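You operate a simulated robot arm through the tools that you are given. There is no shell and no other tool.

You run a simulated robot arm. Do the job below in one go: nothing can be reset, and whatever is moved stays where it is left.

Task
Brush the dust off the caps and run them under the static bar.
Fine: brush first, bar on for the pass, the red lamp ends dark; brush back in its pot, slide out again and bar off at the end. Set down upright: brush. What is to be rubbed or washed off counts as gone when no trace of it is left.

The check looks at the end state, three seconds after you hand in, the way a careful person would. Anything else that was tipped, shoved, dropped, spilled or broken makes it a failure. A push-on lid holds only when it is set on centred and level and pressed home; a screw cap is set on level and turned clockwise until tight.

Robot
A 7-joint arm with a two-finger parallel gripper, fixed in place. Base frame: the origin is at the foot of the arm, x ahead of it, y to its left, z up; the work surface is at about z = 0.8. Lengths are in m, angles in degrees, forces in N, time in s.
With the tool pointing down near the work surface it reaches from about 0.38 to 0.9 m from the base axis. Its first joint turns from -115.0 to 115.0 degrees. Payload 3.91 kg.
The TCP is the grasp point between the finger pads, 0.03 m short of the fingertips. In the tool frame z runs along the fingers and y along their closing line. The gripper opens to 0.11 m. The fingers are 0.02 m wide and 0.01 m thick; the gripper's body (0.048 by 0.112 m) begins 0.055 m behind the TCP.
Orientation is told as [roll, pitch, yaw] about the base's x, y, z axes, in that order, counted from this pose: with the fingers straight down and closing along the base's y, the tool's x points along the base's -x, its y along +y and its z along -z.

Tools
- The arm moves only by the tool drive_tool. Its argument "increments" is a list of rows, each a list of 3 entries, a list of its own where there are three numbers: the turn, a rotation vector about the tool's x, y, z in rad, then the shift along the tool's x, y, z in m, then the finger opening in m, from 0 to 0.11. In form: [[[wx, wy, wz], [x, y, z], jaw], ...]. A call has 1 to 20 rows; each row is the pose to reach, as a shift and turn from the pose commanded when the call began, along the tool's axes at that moment. Rows are played at 5 a second. More than 0.05 m and 8.6 degrees between two rows, or a gripper value outside its range, and nothing of the call is played. A pose out of reach is approached as far as the arm can. The call stops where the force on the tool passes 50 N (or 10 N more than at its start, if that is more) or the arm is blocked; 0.2 s more then pass. The fingers move at their own pace (about 0.153 m/s each) and stop on an object; they squeeze with about 40 N. The grip force told is the motor's: it shows also when the fingers shut on nothing. Time passes only in rows, and 0.2 s behind the last, so rows that repeat a pose let the fingers close. It gives the time, the measured TCP pose, the force on the tool (base axes), the opening and the grip force at its end, in the units of the frame above (readings bear some noise), with the torque about the TCP (base axes, N m) and any sound that the robot's microphone picked up, and new pictures: "views" is both (left out), scene, wrist or none.
- Cameras (640 x 400 px; columns grow to the right, rows downward): "scene" is fixed at [0.0486, 0.6511, 1.7208]; the picture's right is [-0.74, -0.68, 0.00], its down [-0.38, 0.41, -0.83] and it looks along [0.56, -0.61, -0.56] (base axes); focal length 316 px, centre (320, 200). "wrist" rides on the gripper at [0.072, 0.017, -0.103] in the tool frame; the picture's right is [-0.23, 0.97, 0.00], its down [-0.76, -0.18, -0.62] and it looks along [-0.61, -0.14, 0.78] (tool axes); focal length 222 px, centre (320, 200).
- raise_lower(by): slides the trunk up (or, below 0, down) by that many m; the arm rides with it, the base frame stays. It gives what a move gives, with no picture.
- pixel_to_xyz(camera, pixels): for up to 12 pixels [column, row] of the newest picture of that camera ("zoom" is the newest enlarged one), the place [x, y, z] in the base frame of the surface seen there, good to about 0.003 m. It takes no simulated time.
- zoom(camera, box): a new picture of the part [left, top, right, bottom] of that camera's present view, enlarged. It takes no simulated time.
- sign_off(): hands the job in; it is judged then, once.

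Unless the task says otherwise, let go and move clear before handing in.

The tools are called after "Call:" as a command line: name --argument value ..., lists and objects as JSON in quotes. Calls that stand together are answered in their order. drive_tool: Moves the arm, as the interface text tells. Its arguments: {"type":"object","properties":{"increments":{"type":"array","items":{"type":"array"}},"views":{"type":"string","enum":["both","scene","wrist","none"]}},"required":["increments"]} The other tools are called the same way: raise_lower (by) slides the trunk up or down; pixel_to_xyz (camera, pixels) gives the place of the surface under pixels of a picture; zoom (camera, box) takes an enlarged picture of a part of a camera's view; sign_off () hands the job in.

At the start:

```text
clock: 0.0
eef_pos: [0.4715, 0.1023, 1.2749]
tcp_rot: [0.0, 0.0, 0.0]
force: [0.6, -0.1, 0.6]
ft_torque: [0.01, -0.02, -0.01]
opening: 0.11
grasp_force: 0.0
trunk travel left (down, up): [-0.85, 0.14]
```

scene: 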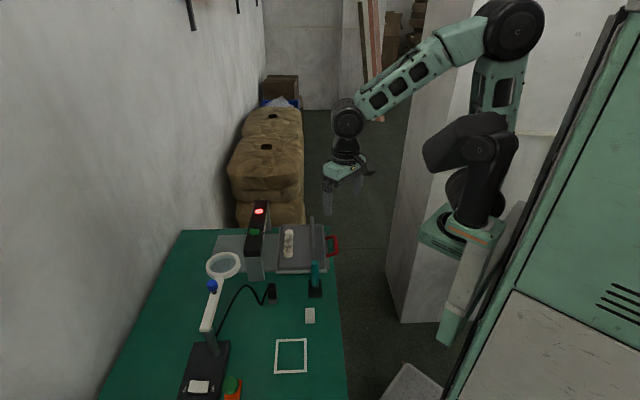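
wrist: 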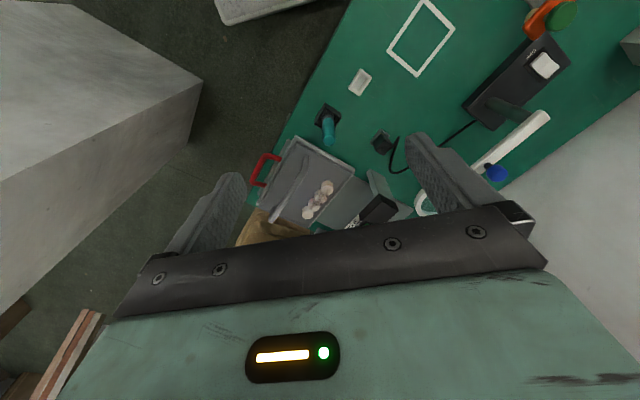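

The scene picture shows a green table with a tray slide (about 300,245), a black bar with a red lamp (258,212), a brush in a pot (315,280), and a lamp/magnifier stand. I will zoom in on these before moving.

Call:
zoom --camera "scene" --box '[200, 180, 360, 310]'

Call:
zoom --camera "scene" --box '[160, 290, 360, 400]'

Call:
zoom --camera "wrist" --box '[230, 70, 450, 240]'

```text
3.08 times, centred on (280, 245) of scene
```

zoom: 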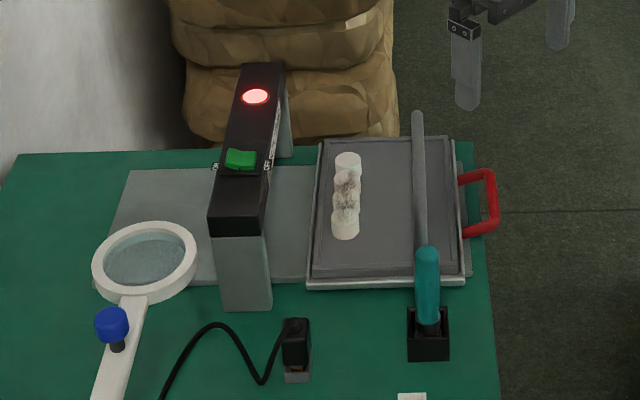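

```text
3.20 times, centred on (260, 345) of scene
```

zoom: 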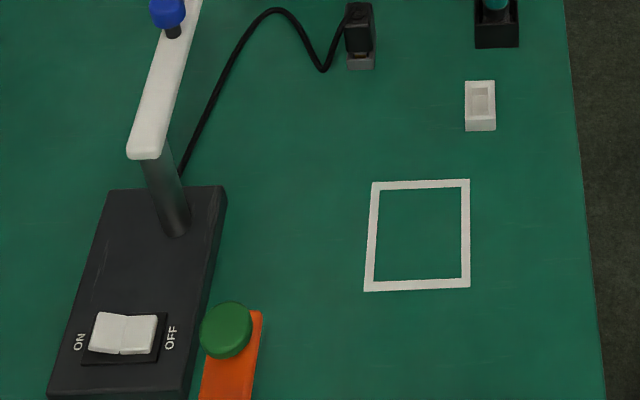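

```text
2.35 times, centred on (340, 155) of wrist
```

zoom: 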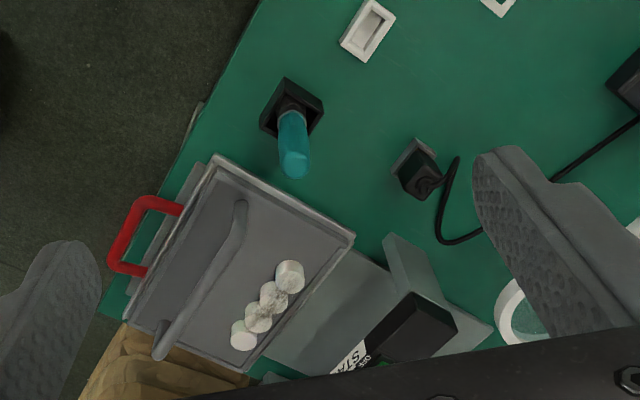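

The zooms show four caps on the slide tray, the gate with a green switch, the teal-handled brush in a black pot, and a grey rod over the tray. I will measure these points.

Call:
zoom --camera "scene" --box '[245, 195, 355, 305]'

Call:
pixel_to_xyz --camera "scene" --pixels '[[258, 211], [255, 231], [316, 265], [315, 292], [333, 247], [287, 235], [286, 254], [310, 220], [311, 240], [300, 232], [279, 248], [316, 315]]'

Call:
pixel_to_xyz --camera "wrist" --pixels '[[328, 125], [264, 170], [312, 142], [285, 215], [339, 163], [325, 188], [317, 197], [308, 211], [300, 170], [350, 165], [313, 228], [328, 110]]'

```text
3.64 times, centred on (300, 250) of scene
```

zoom: 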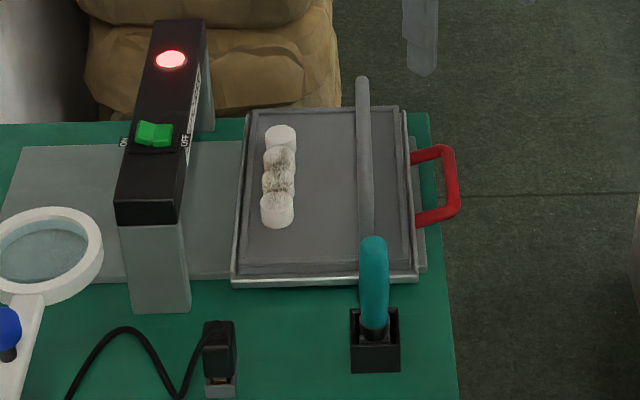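

```text
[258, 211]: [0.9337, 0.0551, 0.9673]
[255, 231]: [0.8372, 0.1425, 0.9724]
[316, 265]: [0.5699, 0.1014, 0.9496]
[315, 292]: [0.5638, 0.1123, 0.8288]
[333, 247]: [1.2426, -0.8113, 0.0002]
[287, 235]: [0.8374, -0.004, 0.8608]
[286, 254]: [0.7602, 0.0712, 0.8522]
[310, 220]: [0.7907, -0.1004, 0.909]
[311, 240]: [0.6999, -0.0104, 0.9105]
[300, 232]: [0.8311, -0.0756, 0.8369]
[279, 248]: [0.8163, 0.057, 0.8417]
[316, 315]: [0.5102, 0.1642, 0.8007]
```

```text
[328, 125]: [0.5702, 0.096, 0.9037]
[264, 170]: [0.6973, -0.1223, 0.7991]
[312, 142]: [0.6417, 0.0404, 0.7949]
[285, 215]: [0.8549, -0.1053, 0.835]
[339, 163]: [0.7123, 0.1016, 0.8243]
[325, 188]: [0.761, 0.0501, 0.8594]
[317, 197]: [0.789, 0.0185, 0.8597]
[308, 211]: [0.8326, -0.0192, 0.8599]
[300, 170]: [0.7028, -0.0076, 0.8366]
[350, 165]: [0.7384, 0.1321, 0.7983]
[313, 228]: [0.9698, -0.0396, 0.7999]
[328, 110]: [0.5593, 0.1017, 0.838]
```

The points place the caps at about (0.76–0.83, 0.07–-0.02, 0.86), the brush handle near (0.57, 0.10, 0.95), and the gate top at about z 0.97. A grey rod also hangs at z≈0.91, and I can't tell yet what it is. I will move in closer for a better wrist view.

Call:
drive_tool --increments '[[[0, 0, 0], [0, -0.03, 0.03], 0.11], [[0, 0, 0], [0, -0.06, 0.06], 0.11], [[0, 0, 0], [0, -0.09, 0.09], 0.11], [[0, 0, 0], [0, -0.1, 0.13], 0.11]]'

```text
clock: 1.0
eef_pos: [0.4668, 0.0026, 1.1442]
tcp_rot: [0.0, -0.1, 0.1]
force: [-1.0, 0.2, 1.3]
ft_torque: [0.02, -0.03, 0.01]
opening: 0.11
grasp_force: 0.0
trunk travel left (down, up): [-0.85, 0.14]
```

scene: 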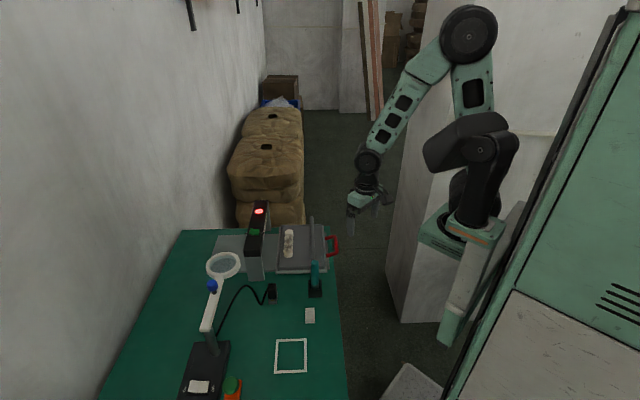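
wrist: 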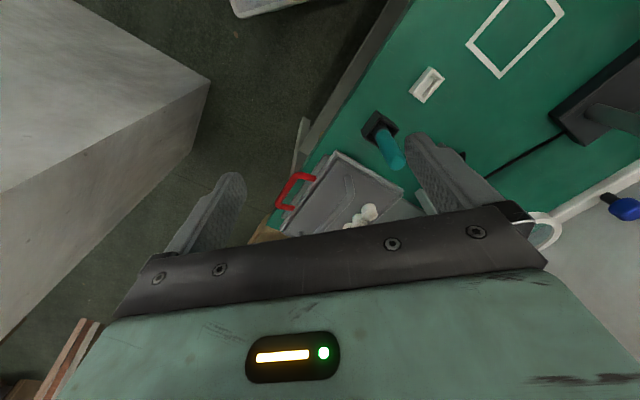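

The wrist view now shows the tray at (350,195) with the handle at (295,190), partly hidden by the gripper body. I will move forward over the tray at a safe height to see it from above.

Call:
drive_tool --increments '[[[0, 0, 0], [-0.05, 0, 0], 0.11], [[0, 0, 0], [-0.1, 0, 0], 0.11], [[0, 0, 0], [-0.15, 0, 0], 0.11], [[0, 0, 0], [-0.2, 0, 0], 0.11], [[0, 0, 0], [-0.25, 0, 0], 0.11]]'

```text
clock: 2.2
eef_pos: [0.7195, 0.0039, 1.1465]
tcp_rot: [0.0, 0.0, 0.0]
force: [0.1, 0.2, 1.1]
ft_torque: [-0.03, -0.02, 0.0]
opening: 0.1099
grasp_force: 0.1
trunk travel left (down, up): [-0.85, 0.14]
```

scene: 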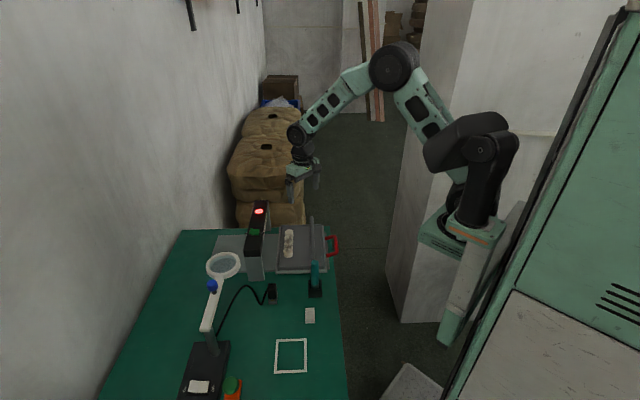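
wrist: 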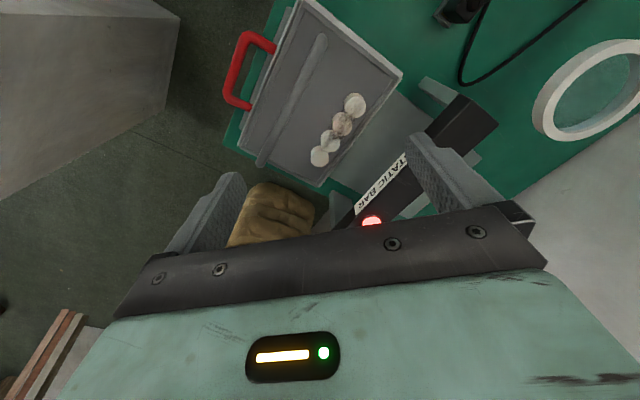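

Call:
zoom --camera "wrist" --box '[210, 0, 420, 200]'

Call:
zoom --camera "wrist" --box '[320, 60, 540, 240]'

Call:
pixel_to_xyz --camera "wrist" --pixels '[[318, 42], [262, 162], [290, 105], [304, 3], [401, 72], [241, 147], [320, 184], [355, 105], [341, 123], [330, 141], [320, 156], [239, 70]]'

```text
2.00 times, centred on (315, 100) of wrist
```

zoom: 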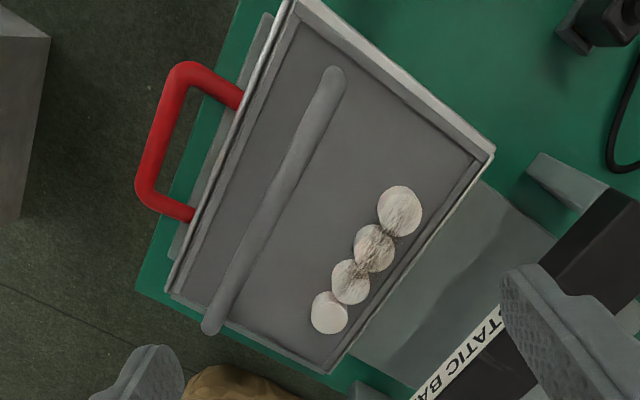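

```text
2.22 times, centred on (430, 150) of wrist
```

zoom: 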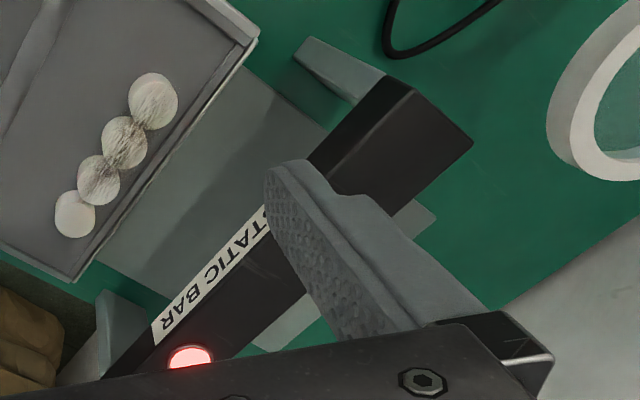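

```text
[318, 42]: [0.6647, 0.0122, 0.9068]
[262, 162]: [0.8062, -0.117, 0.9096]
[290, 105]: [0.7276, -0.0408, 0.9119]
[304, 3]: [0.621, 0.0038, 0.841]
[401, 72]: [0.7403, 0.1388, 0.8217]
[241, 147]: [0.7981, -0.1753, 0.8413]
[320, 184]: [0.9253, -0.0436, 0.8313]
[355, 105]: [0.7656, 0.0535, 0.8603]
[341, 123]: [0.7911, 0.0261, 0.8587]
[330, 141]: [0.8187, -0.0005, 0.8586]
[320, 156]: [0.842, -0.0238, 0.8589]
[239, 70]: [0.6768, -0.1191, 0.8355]
```

The wrist zoom shows four caps with dark smudges, and a horizontal grey rod at z≈0.91 parallel to the handle edge. I want to know what supports that rod and how the brush sits, so I will probe more scene pixels.

Call:
pixel_to_xyz --camera "scene" --pixels '[[311, 250], [312, 255], [312, 259], [312, 246], [308, 214], [309, 208], [307, 209], [314, 262], [317, 275], [315, 285], [310, 284], [322, 284]]'

Call:
zoom --camera "scene" --box '[295, 200, 345, 300]'

```text
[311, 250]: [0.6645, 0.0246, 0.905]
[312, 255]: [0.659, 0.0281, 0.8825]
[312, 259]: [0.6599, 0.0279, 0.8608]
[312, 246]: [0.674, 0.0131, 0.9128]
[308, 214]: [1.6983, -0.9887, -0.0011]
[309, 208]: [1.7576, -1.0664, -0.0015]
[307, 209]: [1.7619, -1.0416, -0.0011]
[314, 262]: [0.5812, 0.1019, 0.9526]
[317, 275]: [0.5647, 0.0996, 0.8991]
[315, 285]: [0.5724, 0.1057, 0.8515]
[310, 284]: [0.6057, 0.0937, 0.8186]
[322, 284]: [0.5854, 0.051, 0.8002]
```

```text
4.00 times, centred on (320, 250) of scene
```

zoom: 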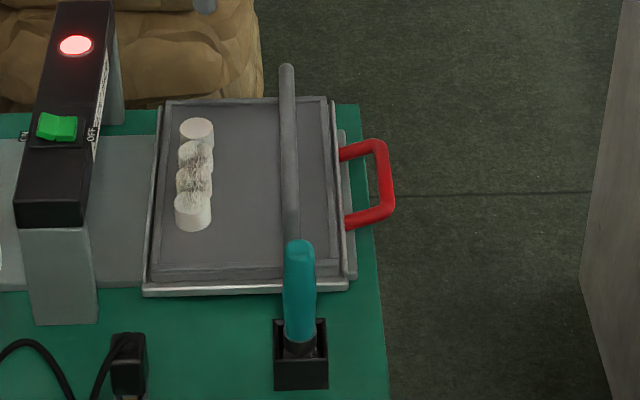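

The rod turns out to have a vertical post at (0.66, 0.027), so it is a rail on the tray. Next I will move over the brush and pot to see their geometry.

Call:
drive_tool --increments '[[[0, 0, 0], [0.045, 0.02, 0], 0.11], [[0, 0, 0], [0.09, 0.04, 0], 0.11], [[0, 0, 0], [0.135, 0.06, 0], 0.11], [[0, 0, 0], [0.18, 0.08, 0.02], 0.11], [[0, 0, 0], [0.2, 0.1, 0.04], 0.11]]'

```text
refused: row 4 steps farther than a row can; nothing moved
```

The call was refused because row 4 stepped too far, so nothing moved. I will send it again with smaller steps.

Call:
drive_tool --increments '[[[0, 0, 0], [0.04, 0.02, 0], 0.11], [[0, 0, 0], [0.08, 0.04, 0.01], 0.11], [[0, 0, 0], [0.12, 0.06, 0.02], 0.11], [[0, 0, 0], [0.16, 0.08, 0.03], 0.11], [[0, 0, 0], [0.2, 0.1, 0.04], 0.11]]'

```text
clock: 3.4
eef_pos: [0.5178, 0.1029, 1.1028]
tcp_rot: [0.1, -0.1, 0.0]
force: [0.4, 0.4, -1.0]
ft_torque: [0.02, 0.02, 0.0]
opening: 0.1103
grasp_force: 0.1
trunk travel left (down, up): [-0.85, 0.14]
```

scene: 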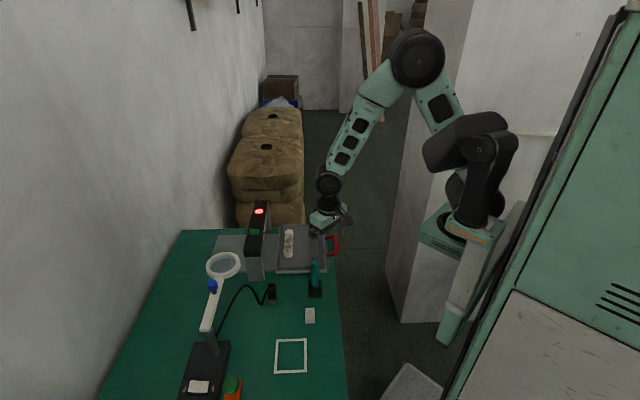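
wrist: 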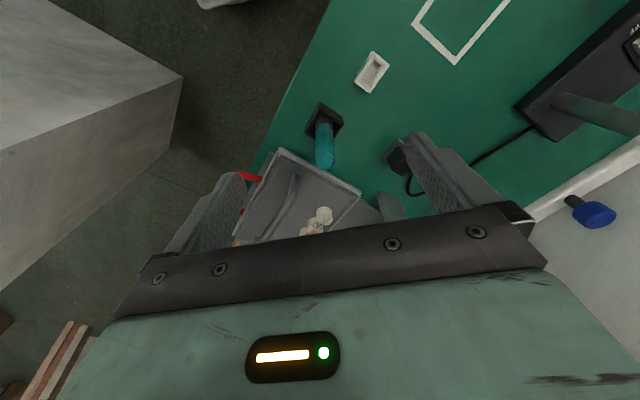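

Call:
zoom --camera "wrist" --box '[270, 40, 420, 190]'

Call:
pixel_to_xyz --camera "wrist" --pixels '[[325, 162], [325, 145], [325, 128], [325, 118], [307, 118], [318, 104], [342, 118], [333, 138], [372, 72], [293, 190], [272, 225], [385, 60]]'

```text
2.67 times, centred on (345, 115) of wrist
```

zoom: 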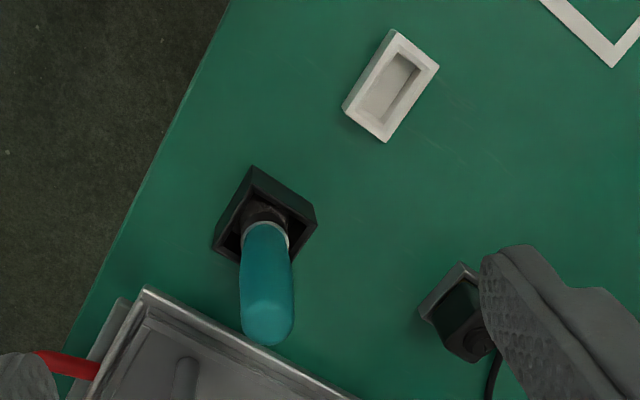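

```text
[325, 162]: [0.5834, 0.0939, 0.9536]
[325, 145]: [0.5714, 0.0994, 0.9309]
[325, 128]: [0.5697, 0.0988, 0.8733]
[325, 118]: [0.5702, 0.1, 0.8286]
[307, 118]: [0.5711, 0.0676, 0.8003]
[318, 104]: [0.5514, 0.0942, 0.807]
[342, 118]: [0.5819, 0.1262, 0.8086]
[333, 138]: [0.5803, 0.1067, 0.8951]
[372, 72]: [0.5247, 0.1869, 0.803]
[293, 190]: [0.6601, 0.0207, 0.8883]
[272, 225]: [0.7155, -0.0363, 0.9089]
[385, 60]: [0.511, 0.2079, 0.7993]
```

The brush stands upright around (0.578, 0.098), with its handle top at z≈0.955 and its lower end inside the pot. Before I grasp it, I will look at the bar's switch and lamp from above.

Call:
drive_tool --increments '[[[0, 0, 0], [-0.045, 0, -0.02], 0.11], [[0, 0, 0], [-0.09, 0, -0.04], 0.11], [[0, 0, 0], [-0.135, 0, -0.06], 0.11], [[0, 0, 0], [-0.18, 0, -0.08], 0.11], [[0, 0, 0], [-0.225, 0, -0.08], 0.11], [[0, 0, 0], [-0.27, 0, -0.08], 0.11]]'

```text
clock: 4.8
eef_pos: [0.79, 0.101, 1.1853]
tcp_rot: [0.1, 0.0, 0.1]
force: [0.3, 0.0, 0.0]
ft_torque: [-0.02, -0.04, -0.02]
opening: 0.1102
grasp_force: 0.1
trunk travel left (down, up): [-0.85, 0.14]
```

scene: 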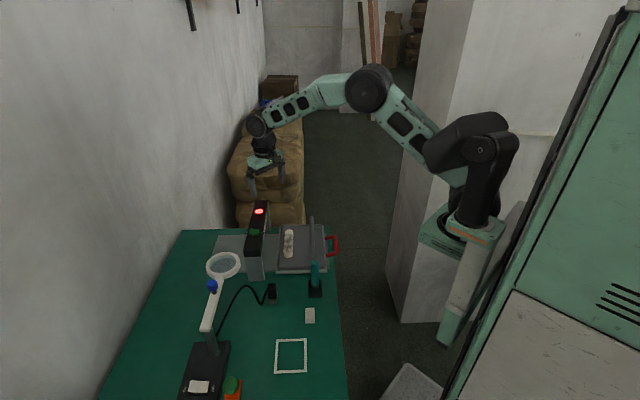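
wrist: 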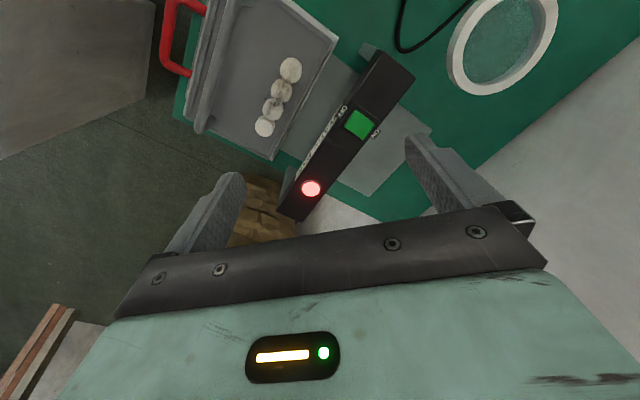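

Call:
zoom --camera "wrist" --box '[280, 40, 440, 220]'

Call:
zoom --camera "wrist" --box '[325, 90, 395, 150]'

Call:
zoom --camera "wrist" --box '[230, 40, 330, 150]'

Call:
pixel_to_xyz --camera "wrist" --pixels '[[359, 124], [367, 129], [352, 119], [311, 188], [376, 50], [414, 76], [282, 210], [300, 222], [290, 69], [281, 89], [272, 108], [264, 127]]'

```text
2.22 times, centred on (360, 130) of wrist
```

zoom: 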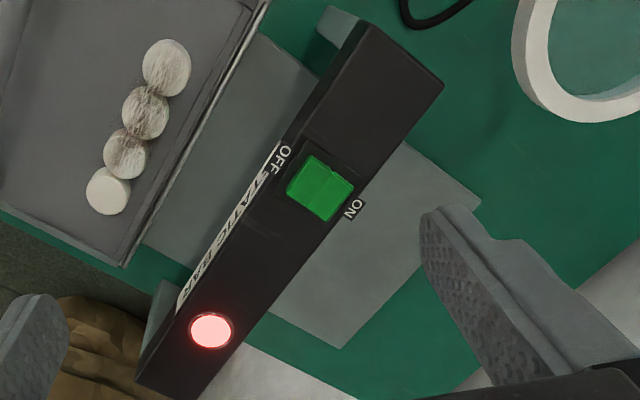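

```text
6.67 times, centred on (360, 120) of wrist
```

zoom: 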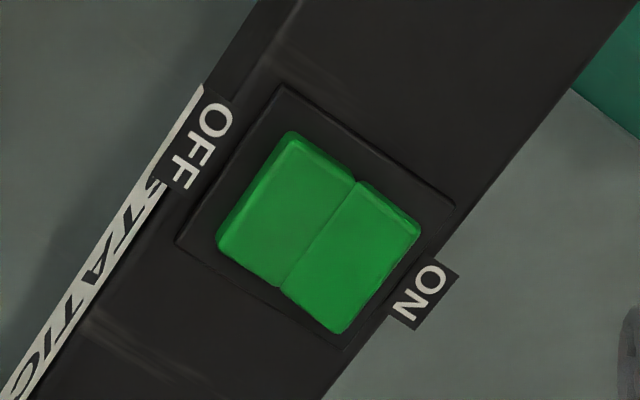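

```text
3.64 times, centred on (280, 95) of wrist
```

zoom: 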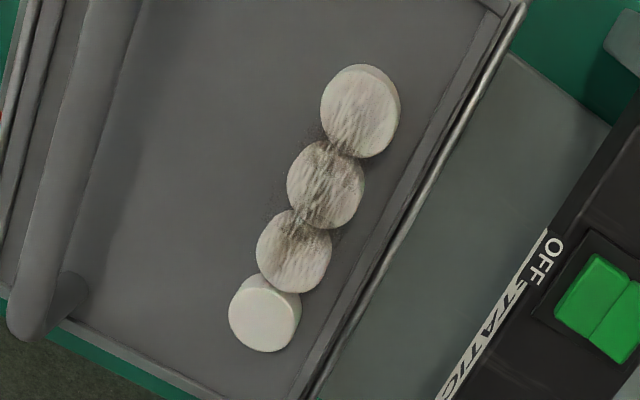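

```text
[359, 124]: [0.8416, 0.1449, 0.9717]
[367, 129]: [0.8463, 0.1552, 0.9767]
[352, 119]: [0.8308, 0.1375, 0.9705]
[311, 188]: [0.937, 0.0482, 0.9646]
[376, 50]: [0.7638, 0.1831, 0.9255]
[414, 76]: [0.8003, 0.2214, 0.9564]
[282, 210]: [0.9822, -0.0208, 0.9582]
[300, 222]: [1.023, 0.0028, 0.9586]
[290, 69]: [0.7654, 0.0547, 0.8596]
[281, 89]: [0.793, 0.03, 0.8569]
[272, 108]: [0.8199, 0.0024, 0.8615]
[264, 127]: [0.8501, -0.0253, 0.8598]
```

The zoom shows the rocker's ON half standing higher (0.977 against 0.970), so the bar is OFF now. The lamp is red and the dust covers caps 1–3. I will brush first, so I am moving above the brush at (0.578, 0.098).

Call:
drive_tool --increments '[[[0, 0, 0], [0.045, 0, 0.01], 0.11], [[0, 0, 0], [0.09, 0, 0.02], 0.11], [[0, 0, 0], [0.135, 0, 0.04], 0.11], [[0, 0, 0], [0.175, -0.002, 0.065], 0.11], [[0, 0, 0], [0.212, -0.003, 0.095], 0.11]]'

```text
clock: 6.0
eef_pos: [0.5779, 0.0985, 1.0894]
tcp_rot: [0.1, 0.0, 0.0]
force: [-0.2, 0.2, -0.4]
ft_torque: [0.02, 0.02, -0.02]
opening: 0.1099
grasp_force: 0.0
trunk travel left (down, up): [-0.85, 0.14]
```

scene: 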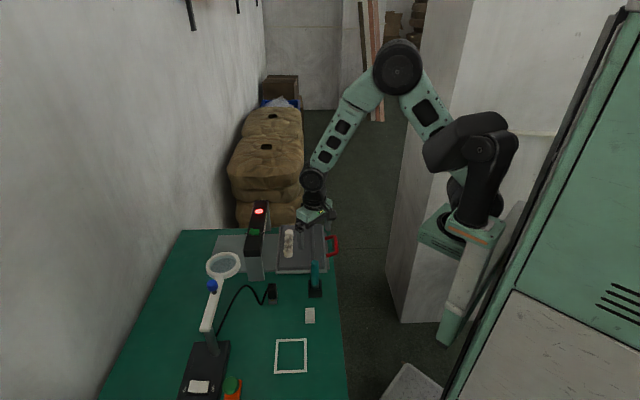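
wrist: 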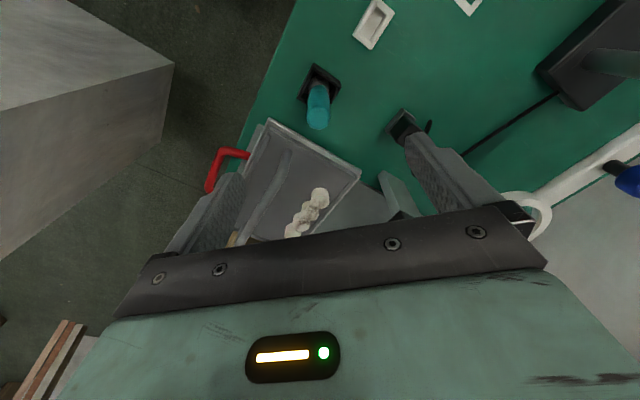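

The brush handle sits around (318,107) in the wrist view, almost directly below the TCP. I will zoom in and measure its axis precisely before going down.

Call:
zoom --camera "wrist" --box '[280, 50, 370, 140]'

Call:
pixel_to_xyz --camera "wrist" --pixels '[[318, 124], [308, 110], [328, 110], [318, 110], [318, 95], [311, 90], [326, 90], [300, 95], [316, 67], [340, 83], [333, 104], [312, 80]]'

```text
4.44 times, centred on (325, 95) of wrist
```

zoom: 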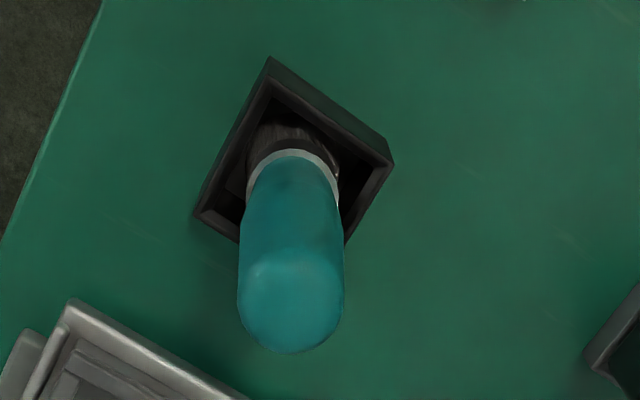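

```text
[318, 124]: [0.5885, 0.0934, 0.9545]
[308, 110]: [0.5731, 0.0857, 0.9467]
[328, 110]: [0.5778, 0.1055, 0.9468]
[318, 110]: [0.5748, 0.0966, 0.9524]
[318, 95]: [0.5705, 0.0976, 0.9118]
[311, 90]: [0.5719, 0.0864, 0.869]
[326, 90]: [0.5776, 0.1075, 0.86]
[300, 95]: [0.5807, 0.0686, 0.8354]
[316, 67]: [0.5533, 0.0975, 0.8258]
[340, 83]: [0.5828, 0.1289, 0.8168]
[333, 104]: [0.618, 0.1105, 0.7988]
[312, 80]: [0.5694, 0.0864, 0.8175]
```

The handle axis comes out at about (0.581, 0.0965), with its top at z≈0.956 and the ferrule at ≈0.865. I will descend straight down with the jaws open to TCP z≈0.92.

Call:
drive_tool --increments '[[[0, 0, 0], [-0.003, -0.002, 0.04], 0.11], [[0, 0, 0], [-0.003, -0.002, 0.08], 0.11], [[0, 0, 0], [-0.003, -0.002, 0.12], 0.11], [[0, 0, 0], [-0.003, -0.002, 0.15], 0.11], [[0, 0, 0], [-0.003, -0.002, 0.17], 0.11], [[0, 0, 0], [-0.003, -0.002, 0.17], 0.11]]'

```text
clock: 7.4
eef_pos: [0.5818, 0.0984, 0.9195]
tcp_rot: [0.0, 0.0, 0.0]
force: [-0.6, 0.1, 0.1]
ft_torque: [-0.02, -0.01, -0.02]
opening: 0.1098
grasp_force: 0.1
trunk travel left (down, up): [-0.85, 0.14]
```

scene: 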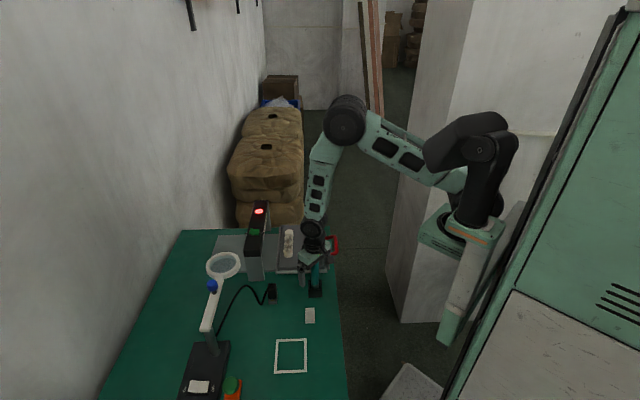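
wrist: 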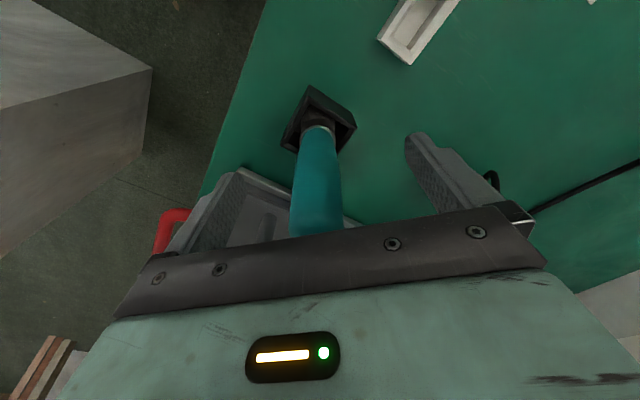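

The handle is between the open fingers, spanning roughly (290–340, 200). I will check that it is centred along y before closing.

Call:
pixel_to_xyz --camera "wrist" --pixels '[[294, 200], [316, 200], [340, 200], [298, 170], [318, 170], [339, 170], [318, 135], [308, 122], [325, 122], [316, 128]]'

Call:
zoom --camera "wrist" --box '[250, 70, 400, 240]'

```text
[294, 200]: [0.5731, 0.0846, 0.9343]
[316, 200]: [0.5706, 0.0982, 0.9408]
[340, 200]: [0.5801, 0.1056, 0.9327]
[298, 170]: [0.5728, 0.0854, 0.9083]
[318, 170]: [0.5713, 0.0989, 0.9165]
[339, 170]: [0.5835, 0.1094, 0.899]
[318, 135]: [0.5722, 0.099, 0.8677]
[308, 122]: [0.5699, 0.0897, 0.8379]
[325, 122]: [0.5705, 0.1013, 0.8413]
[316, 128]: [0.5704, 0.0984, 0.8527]
```

```text
2.35 times, centred on (325, 155) of wrist
```

zoom: 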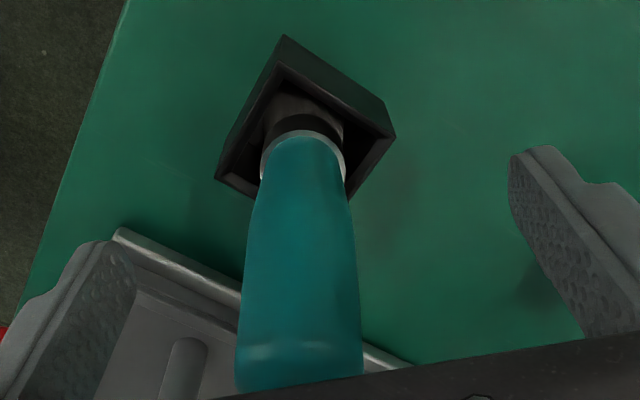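

The handle spans y 0.085–0.109, so its centre is about 0.097 against the TCP at 0.0984. I will shift -1.5 mm in y and close.

Call:
drive_tool --increments '[[[0, 0, 0], [-0.001, -0.0015, 0], 0.11], [[0, 0, 0], [-0.001, -0.0015, 0], 0.05], [[0, 0, 0], [-0.001, -0.0015, 0], 0.02], [[0, 0, 0], [-0.001, -0.0015, 0], 0.01], [[0, 0, 0], [-0.001, -0.0015, 0], 0.01]]'

```text
clock: 8.6
eef_pos: [0.5826, 0.0963, 0.9189]
tcp_rot: [-0.1, -0.1, 0.0]
force: [-1.3, 0.4, -0.4]
ft_torque: [-0.01, 0.0, -0.02]
opening: 0.0282
grasp_force: 39.9
trunk travel left (down, up): [-0.85, 0.14]
```

scene: 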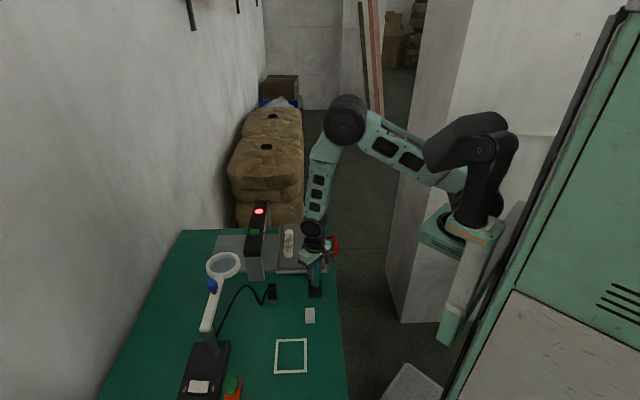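
wrist: 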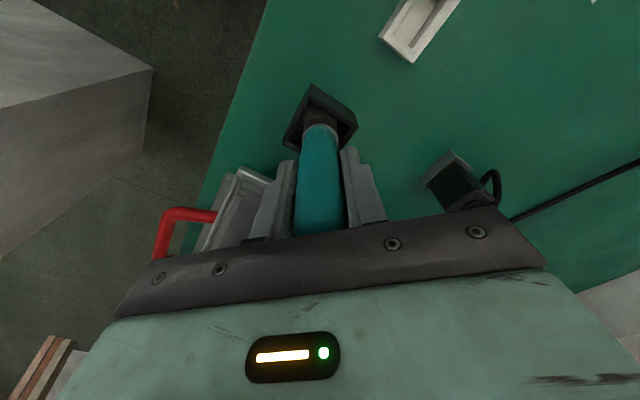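

The fingers stopped at 0.028 m with 40 N, so the brush is held. I will record this as the return pose G ≈ (0.583, 0.096, 0.919) and lift straight up 0.16.

Call:
drive_tool --increments '[[[0, 0, 0], [0, 0, -0.02], 0.01], [[0, 0, 0], [0, 0, -0.04], 0.01], [[0, 0, 0], [0, 0, -0.07], 0.01], [[0, 0, 0], [0, 0, -0.1], 0.01], [[0, 0, 0], [0, 0, -0.13], 0.01], [[0, 0, 0], [0, 0, -0.16], 0.01], [[0, 0, 0], [0, 0, -0.16], 0.01]]'

```text
clock: 10.2
eef_pos: [0.5829, 0.0955, 1.0798]
tcp_rot: [0.0, 0.0, -0.1]
force: [0.3, -0.7, -1.1]
ft_torque: [0.01, 0.04, -0.01]
opening: 0.0281
grasp_force: 40.3
trunk travel left (down, up): [-0.85, 0.14]
```

scene: 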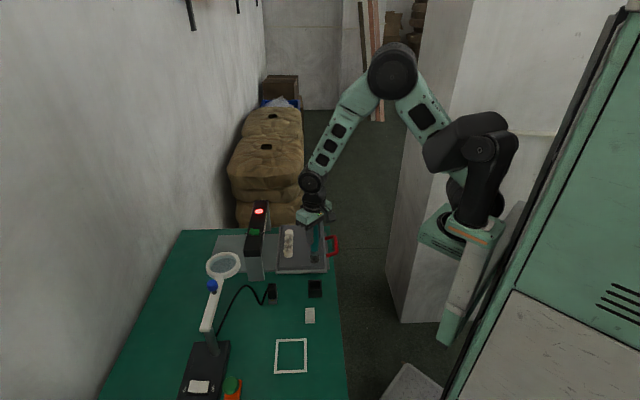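
wrist: 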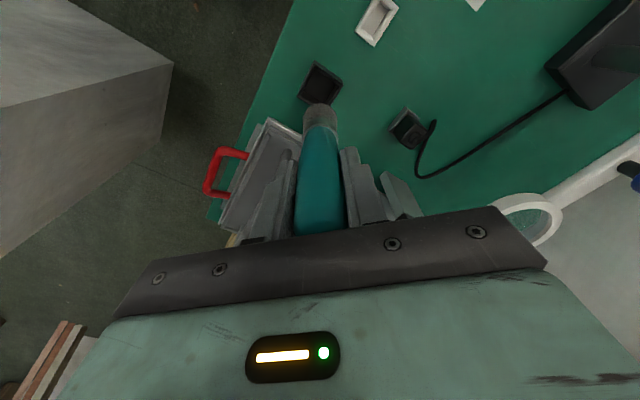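

Call:
zoom --camera "wrist" --box '[270, 50, 380, 170]'

Call:
zoom --camera "scene" --box '[280, 190, 350, 300]'

Call:
pixel_to_xyz --camera "wrist" --pixels '[[320, 80], [318, 72], [322, 92], [320, 105], [321, 112], [321, 130], [308, 110], [335, 110], [310, 78], [320, 66], [340, 82], [330, 100]]'

```text
3.33 times, centred on (325, 110) of wrist
```

zoom: 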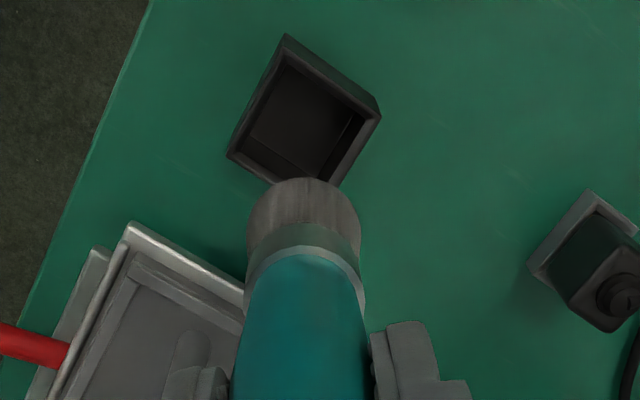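

```text
3.64 times, centred on (315, 245) of scene
```

zoom: 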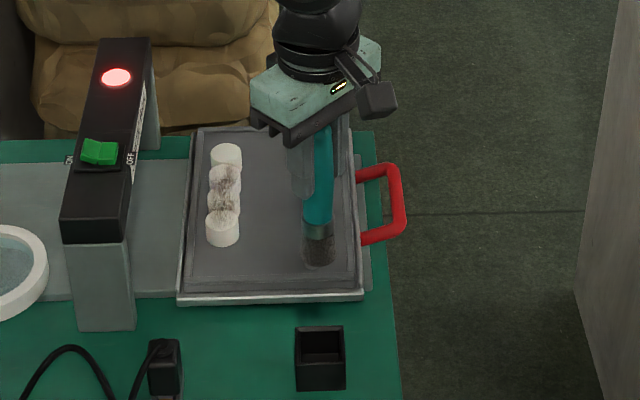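

```text
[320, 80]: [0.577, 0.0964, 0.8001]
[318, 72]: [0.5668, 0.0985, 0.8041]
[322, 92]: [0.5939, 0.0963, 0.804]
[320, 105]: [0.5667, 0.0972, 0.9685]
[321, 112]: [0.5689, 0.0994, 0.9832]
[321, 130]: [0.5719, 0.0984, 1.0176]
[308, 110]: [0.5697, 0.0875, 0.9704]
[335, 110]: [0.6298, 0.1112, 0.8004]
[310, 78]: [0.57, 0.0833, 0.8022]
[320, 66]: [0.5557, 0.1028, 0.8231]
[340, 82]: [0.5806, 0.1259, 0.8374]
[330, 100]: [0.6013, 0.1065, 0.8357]
```

The bristles end around z≈0.965 with the TCP at 1.080, so the tip is about 0.115 below the TCP and about 0.03 wide. I will move the brush over cap 1 at (0.7655, 0.054), clear of the rail.

Call:
drive_tool --increments '[[[0, 0, 0], [-0.04, -0.008, 0], 0.01], [[0, 0, 0], [-0.08, -0.017, 0], 0.01], [[0, 0, 0], [-0.12, -0.026, 0], 0.01], [[0, 0, 0], [-0.16, -0.035, 0.01], 0.01], [[0, 0, 0], [-0.1825, -0.042, 0.03], 0.01], [[0, 0, 0], [-0.1825, -0.042, 0.06], 0.01], [[0, 0, 0], [-0.1825, -0.042, 0.08], 0.01]]'

```text
clock: 11.8
eef_pos: [0.7626, 0.054, 0.9992]
tcp_rot: [0.0, -0.1, 0.0]
force: [-0.3, 0.3, -0.1]
ft_torque: [0.01, 0.03, 0.0]
opening: 0.0281
grasp_force: 40.6
trunk travel left (down, up): [-0.85, 0.14]
```

scene: 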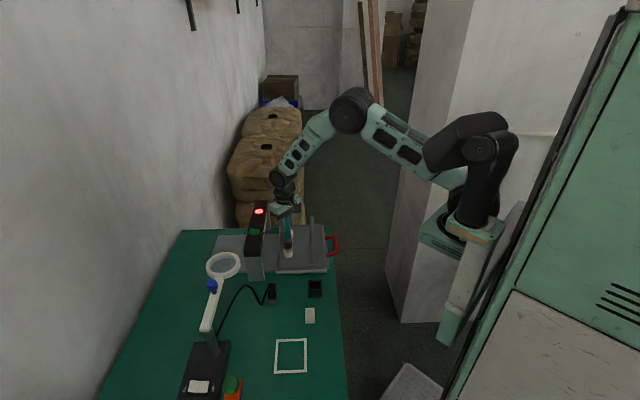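
wrist: 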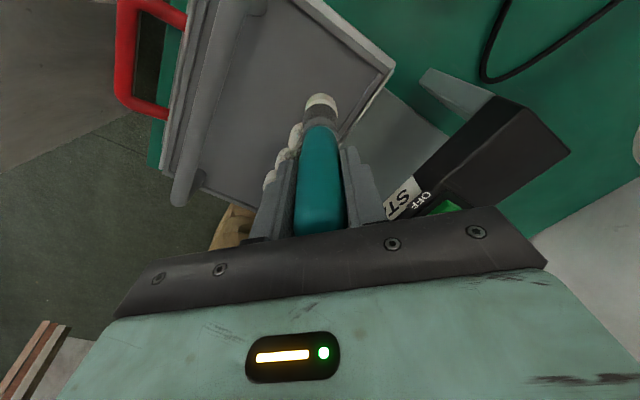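

The brush is above cap 1, and the cap top is visible at (320,102) just in front of the bristles. I will zoom in to confirm the alignment.

Call:
zoom --camera "wrist" --box '[250, 60, 400, 220]'

Call:
zoom --camera "scene" --box '[255, 190, 335, 280]'

Call:
pixel_to_xyz --camera "wrist" --pixels '[[320, 98], [320, 103], [320, 110], [320, 118], [320, 124], [310, 118], [332, 118]]'

```text
2.50 times, centred on (325, 140) of wrist
```

zoom: 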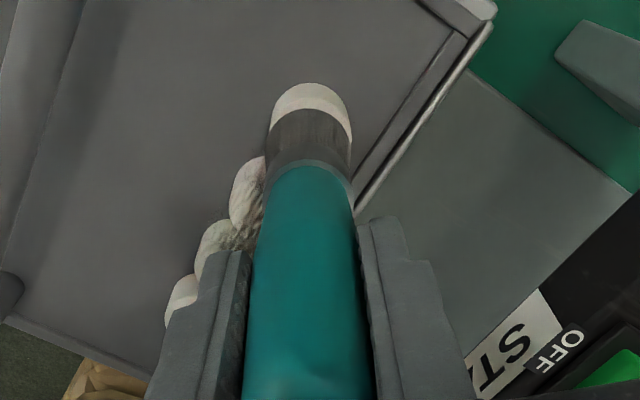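

```text
4.44 times, centred on (295, 235) of scene
```

zoom: 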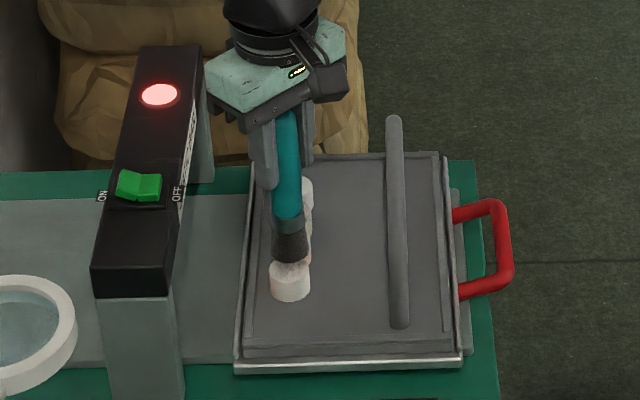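

```text
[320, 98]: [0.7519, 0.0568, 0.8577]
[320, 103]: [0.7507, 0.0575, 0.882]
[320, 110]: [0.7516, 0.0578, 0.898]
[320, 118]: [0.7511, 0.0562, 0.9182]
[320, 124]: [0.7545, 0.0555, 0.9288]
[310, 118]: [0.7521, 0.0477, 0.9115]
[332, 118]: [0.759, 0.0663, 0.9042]
```

The bristles sit above cap 1 with their bottom near z≈0.882 and the cap top at 0.859. I will lower in small steps to feel for contact.

Call:
drive_tool --increments '[[[0, 0, 0], [-0.002, 0, 0.008], 0.01], [[0, 0, 0], [-0.002, 0, 0.014], 0.01], [[0, 0, 0], [-0.002, 0, 0.019], 0.01], [[0, 0, 0], [-0.002, 0, 0.022], 0.01], [[0, 0, 0], [-0.002, 0, 0.025], 0.01]]'

```text
clock: 13.0
eef_pos: [0.7673, 0.0542, 0.976]
tcp_rot: [0.2, -0.2, 0.1]
force: [-2.3, 1.6, 13.9]
ft_torque: [0.13, 0.22, 0.01]
opening: 0.0282
grasp_force: 40.3
trunk travel left (down, up): [-0.85, 0.14]
```

scene: 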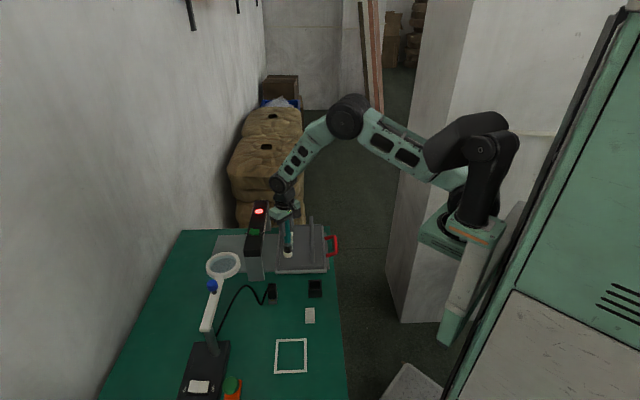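
wrist: 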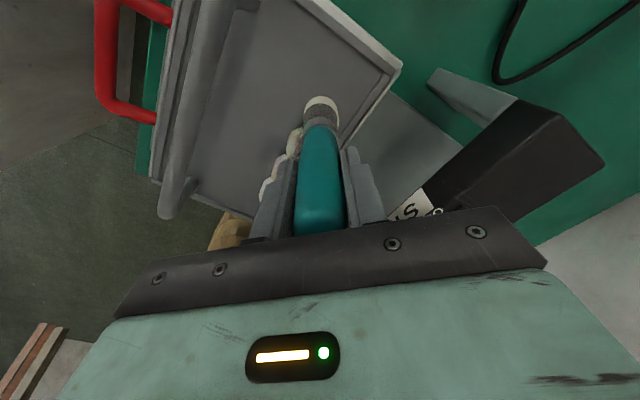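

A 13.9 N contact shows at TCP z≈0.976, so the bristles are touching cap 1. I will ease off to a lighter touch, make a short test stroke along the row toward cap 2, then lift and inspect.

Call:
drive_tool --increments '[[[0, 0, 0], [0, 0, -0.002], 0.01], [[0, 0, 0], [-0.007, -0.007, -0.002], 0.01], [[0, 0, 0], [-0.014, -0.014, -0.002], 0.01]]' --views "wrist"

```text
clock: 13.8
eef_pos: [0.7811, 0.038, 0.9761]
tcp_rot: [-0.1, 0.0, -0.1]
force: [-0.4, 0.1, 5.6]
ft_torque: [0.05, 0.08, -0.01]
opening: 0.0281
grasp_force: 39.4
trunk travel left (down, up): [-0.85, 0.14]
```

wrist: 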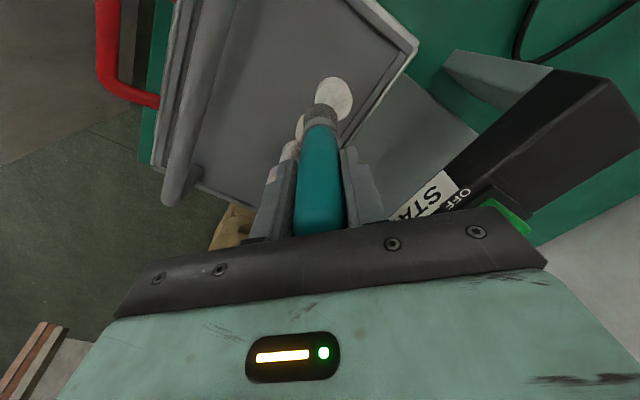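

The force is now only 5.6 N vertical with almost no drag. I will check whether cap 1 stayed put.

Call:
zoom --camera "wrist" --box '[260, 50, 420, 200]'

Call:
pixel_to_xyz --camera "wrist" --pixels '[[333, 95], [333, 78], [316, 95], [352, 100], [300, 125]]'

```text
2.67 times, centred on (340, 125) of wrist
```

zoom: 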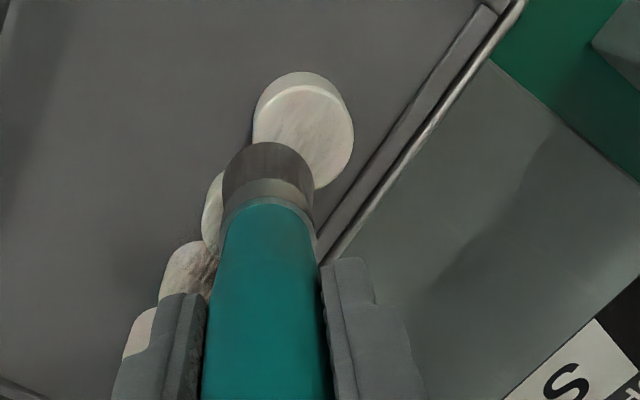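

```text
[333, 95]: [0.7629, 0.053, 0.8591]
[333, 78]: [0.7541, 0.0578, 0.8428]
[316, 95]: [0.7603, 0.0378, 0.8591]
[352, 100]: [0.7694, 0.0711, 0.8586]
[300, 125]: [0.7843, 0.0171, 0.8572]
```

Cap 1 hasn't moved and its top looks cleaner. I will continue this light stroke along the row to cap 4.

Call:
drive_tool --increments '[[[0, 0, 0], [-0.0092, -0.0092, 0], 0.01], [[0, 0, 0], [-0.0184, -0.0184, 0], 0.01], [[0, 0, 0], [-0.0276, -0.0276, 0], 0.01], [[0, 0, 0], [-0.0368, -0.0368, 0], 0.01], [[0, 0, 0], [-0.046, -0.046, 0], 0.01], [[0, 0, 0], [-0.0552, -0.0552, 0], 0.01], [[0, 0, 0], [-0.0644, -0.0644, 0], 0.01]]'

```text
clock: 15.4
eef_pos: [0.847, -0.0245, 0.9753]
tcp_rot: [0.0, 0.0, 0.1]
force: [0.3, 0.9, 2.4]
ft_torque: [0.0, -0.03, 0.03]
opening: 0.0279
grasp_force: 40.5
trunk travel left (down, up): [-0.85, 0.14]
```

scene: 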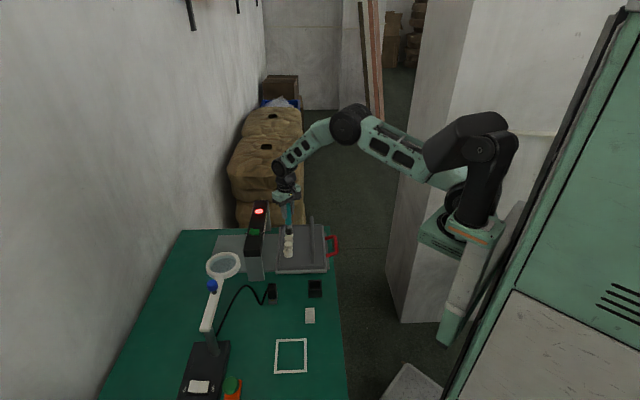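
wrist: 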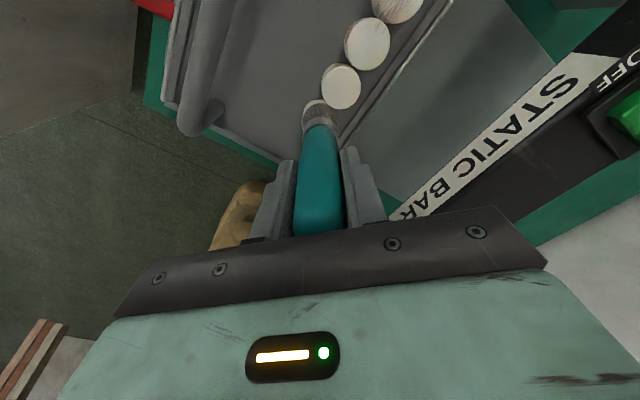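

Call:
zoom --camera "wrist" --box '[290, 0, 430, 130]'

Call:
zoom --camera "scene" --box '[255, 210, 335, 280]'

Call:
pixel_to_xyz --camera "wrist" --pixels '[[367, 43], [341, 87], [394, 4], [317, 102]]'

```text
3.08 times, centred on (360, 65) of wrist
```

zoom: 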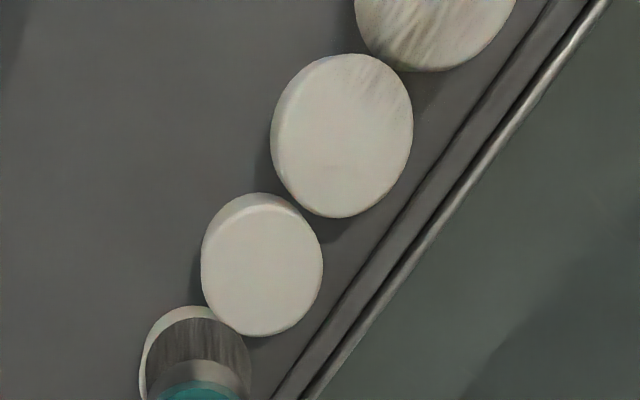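

```text
5.71 times, centred on (295, 245) of scene
```

zoom: 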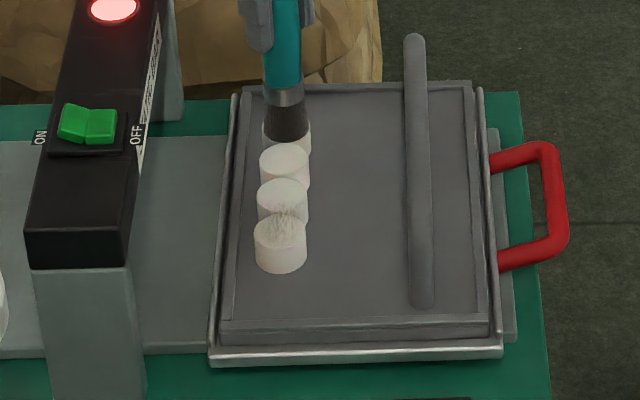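

```text
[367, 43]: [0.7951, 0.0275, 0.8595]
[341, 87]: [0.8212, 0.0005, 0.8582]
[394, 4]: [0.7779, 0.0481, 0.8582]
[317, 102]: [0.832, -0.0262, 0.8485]
```

Cap 3 and most of cap 2 are clean and none of the caps moved. Dust remains on cap 1 and on the edge of cap 2 toward it. I will stroke back with a +6 mm cross offset, then forward with a −6 mm offset.

Call:
drive_tool --increments '[[[0, 0, 0], [-0.0042, 0.0043, 0], 0.01], [[0, 0, 0], [0.0066, 0.0148, 0], 0.01], [[0, 0, 0], [0.0173, 0.0253, 0], 0.01], [[0, 0, 0], [0.0281, 0.0358, 0], 0.01], [[0, 0, 0], [0.0388, 0.0463, 0], 0.01], [[0, 0, 0], [0.0496, 0.0568, 0], 0.01], [[0, 0, 0], [0.0604, 0.0673, 0], 0.01], [[0, 0, 0], [0.0711, 0.0778, 0], 0.01], [[0, 0, 0], [0.0819, 0.0883, 0], 0.01], [[0, 0, 0], [0.0903, 0.0797, 0], 0.01], [[0, 0, 0], [0.0804, 0.0699, 0], 0.01], [[0, 0, 0], [0.0704, 0.0602, 0], 0.01], [[0, 0, 0], [0.0605, 0.0504, 0], 0.01], [[0, 0, 0], [0.0505, 0.0406, 0], 0.01], [[0, 0, 0], [0.0406, 0.0309, 0], 0.01], [[0, 0, 0], [0.0306, 0.0211, 0], 0.01]]'

```text
clock: 18.8
eef_pos: [0.8144, -0.002, 0.9771]
tcp_rot: [0.0, 0.0, 0.0]
force: [0.0, -0.2, 2.1]
ft_torque: [0.0, 0.04, 0.03]
opening: 0.028
grasp_force: 40.0
trunk travel left (down, up): [-0.85, 0.14]
```

scene: 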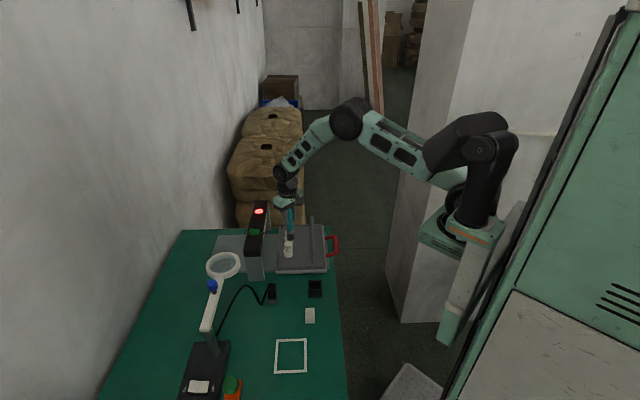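
wrist: 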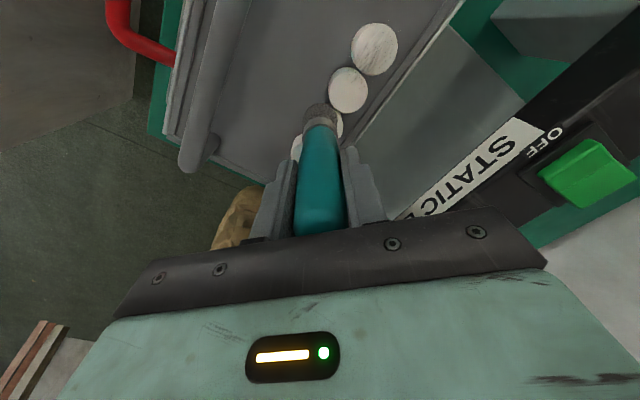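

Call:
zoom --camera "wrist" --box '[310, 15, 420, 125]'

Call:
zoom --camera "scene" --box '[270, 225, 320, 275]'

Call:
pixel_to_xyz --camera "wrist" --pixels '[[375, 50], [348, 90]]'

```text
3.64 times, centred on (365, 70) of wrist
```

zoom: 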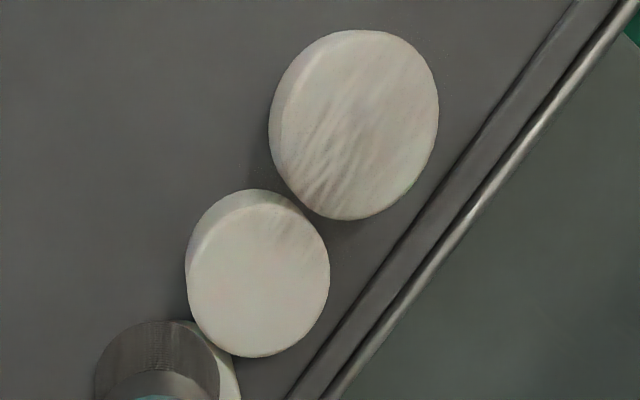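

```text
8.00 times, centred on (295, 250) of scene
```

zoom: 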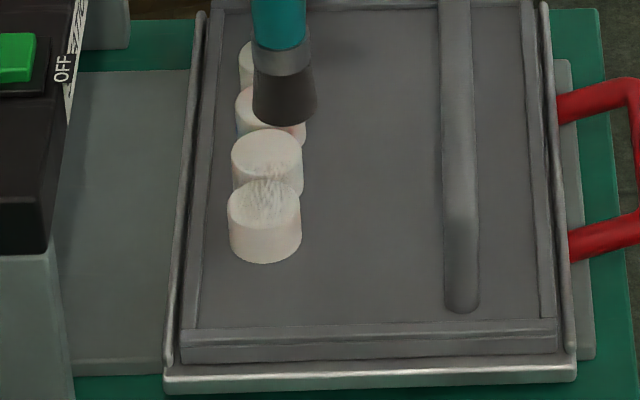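

```text
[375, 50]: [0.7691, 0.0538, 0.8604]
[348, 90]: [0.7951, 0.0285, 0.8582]
```

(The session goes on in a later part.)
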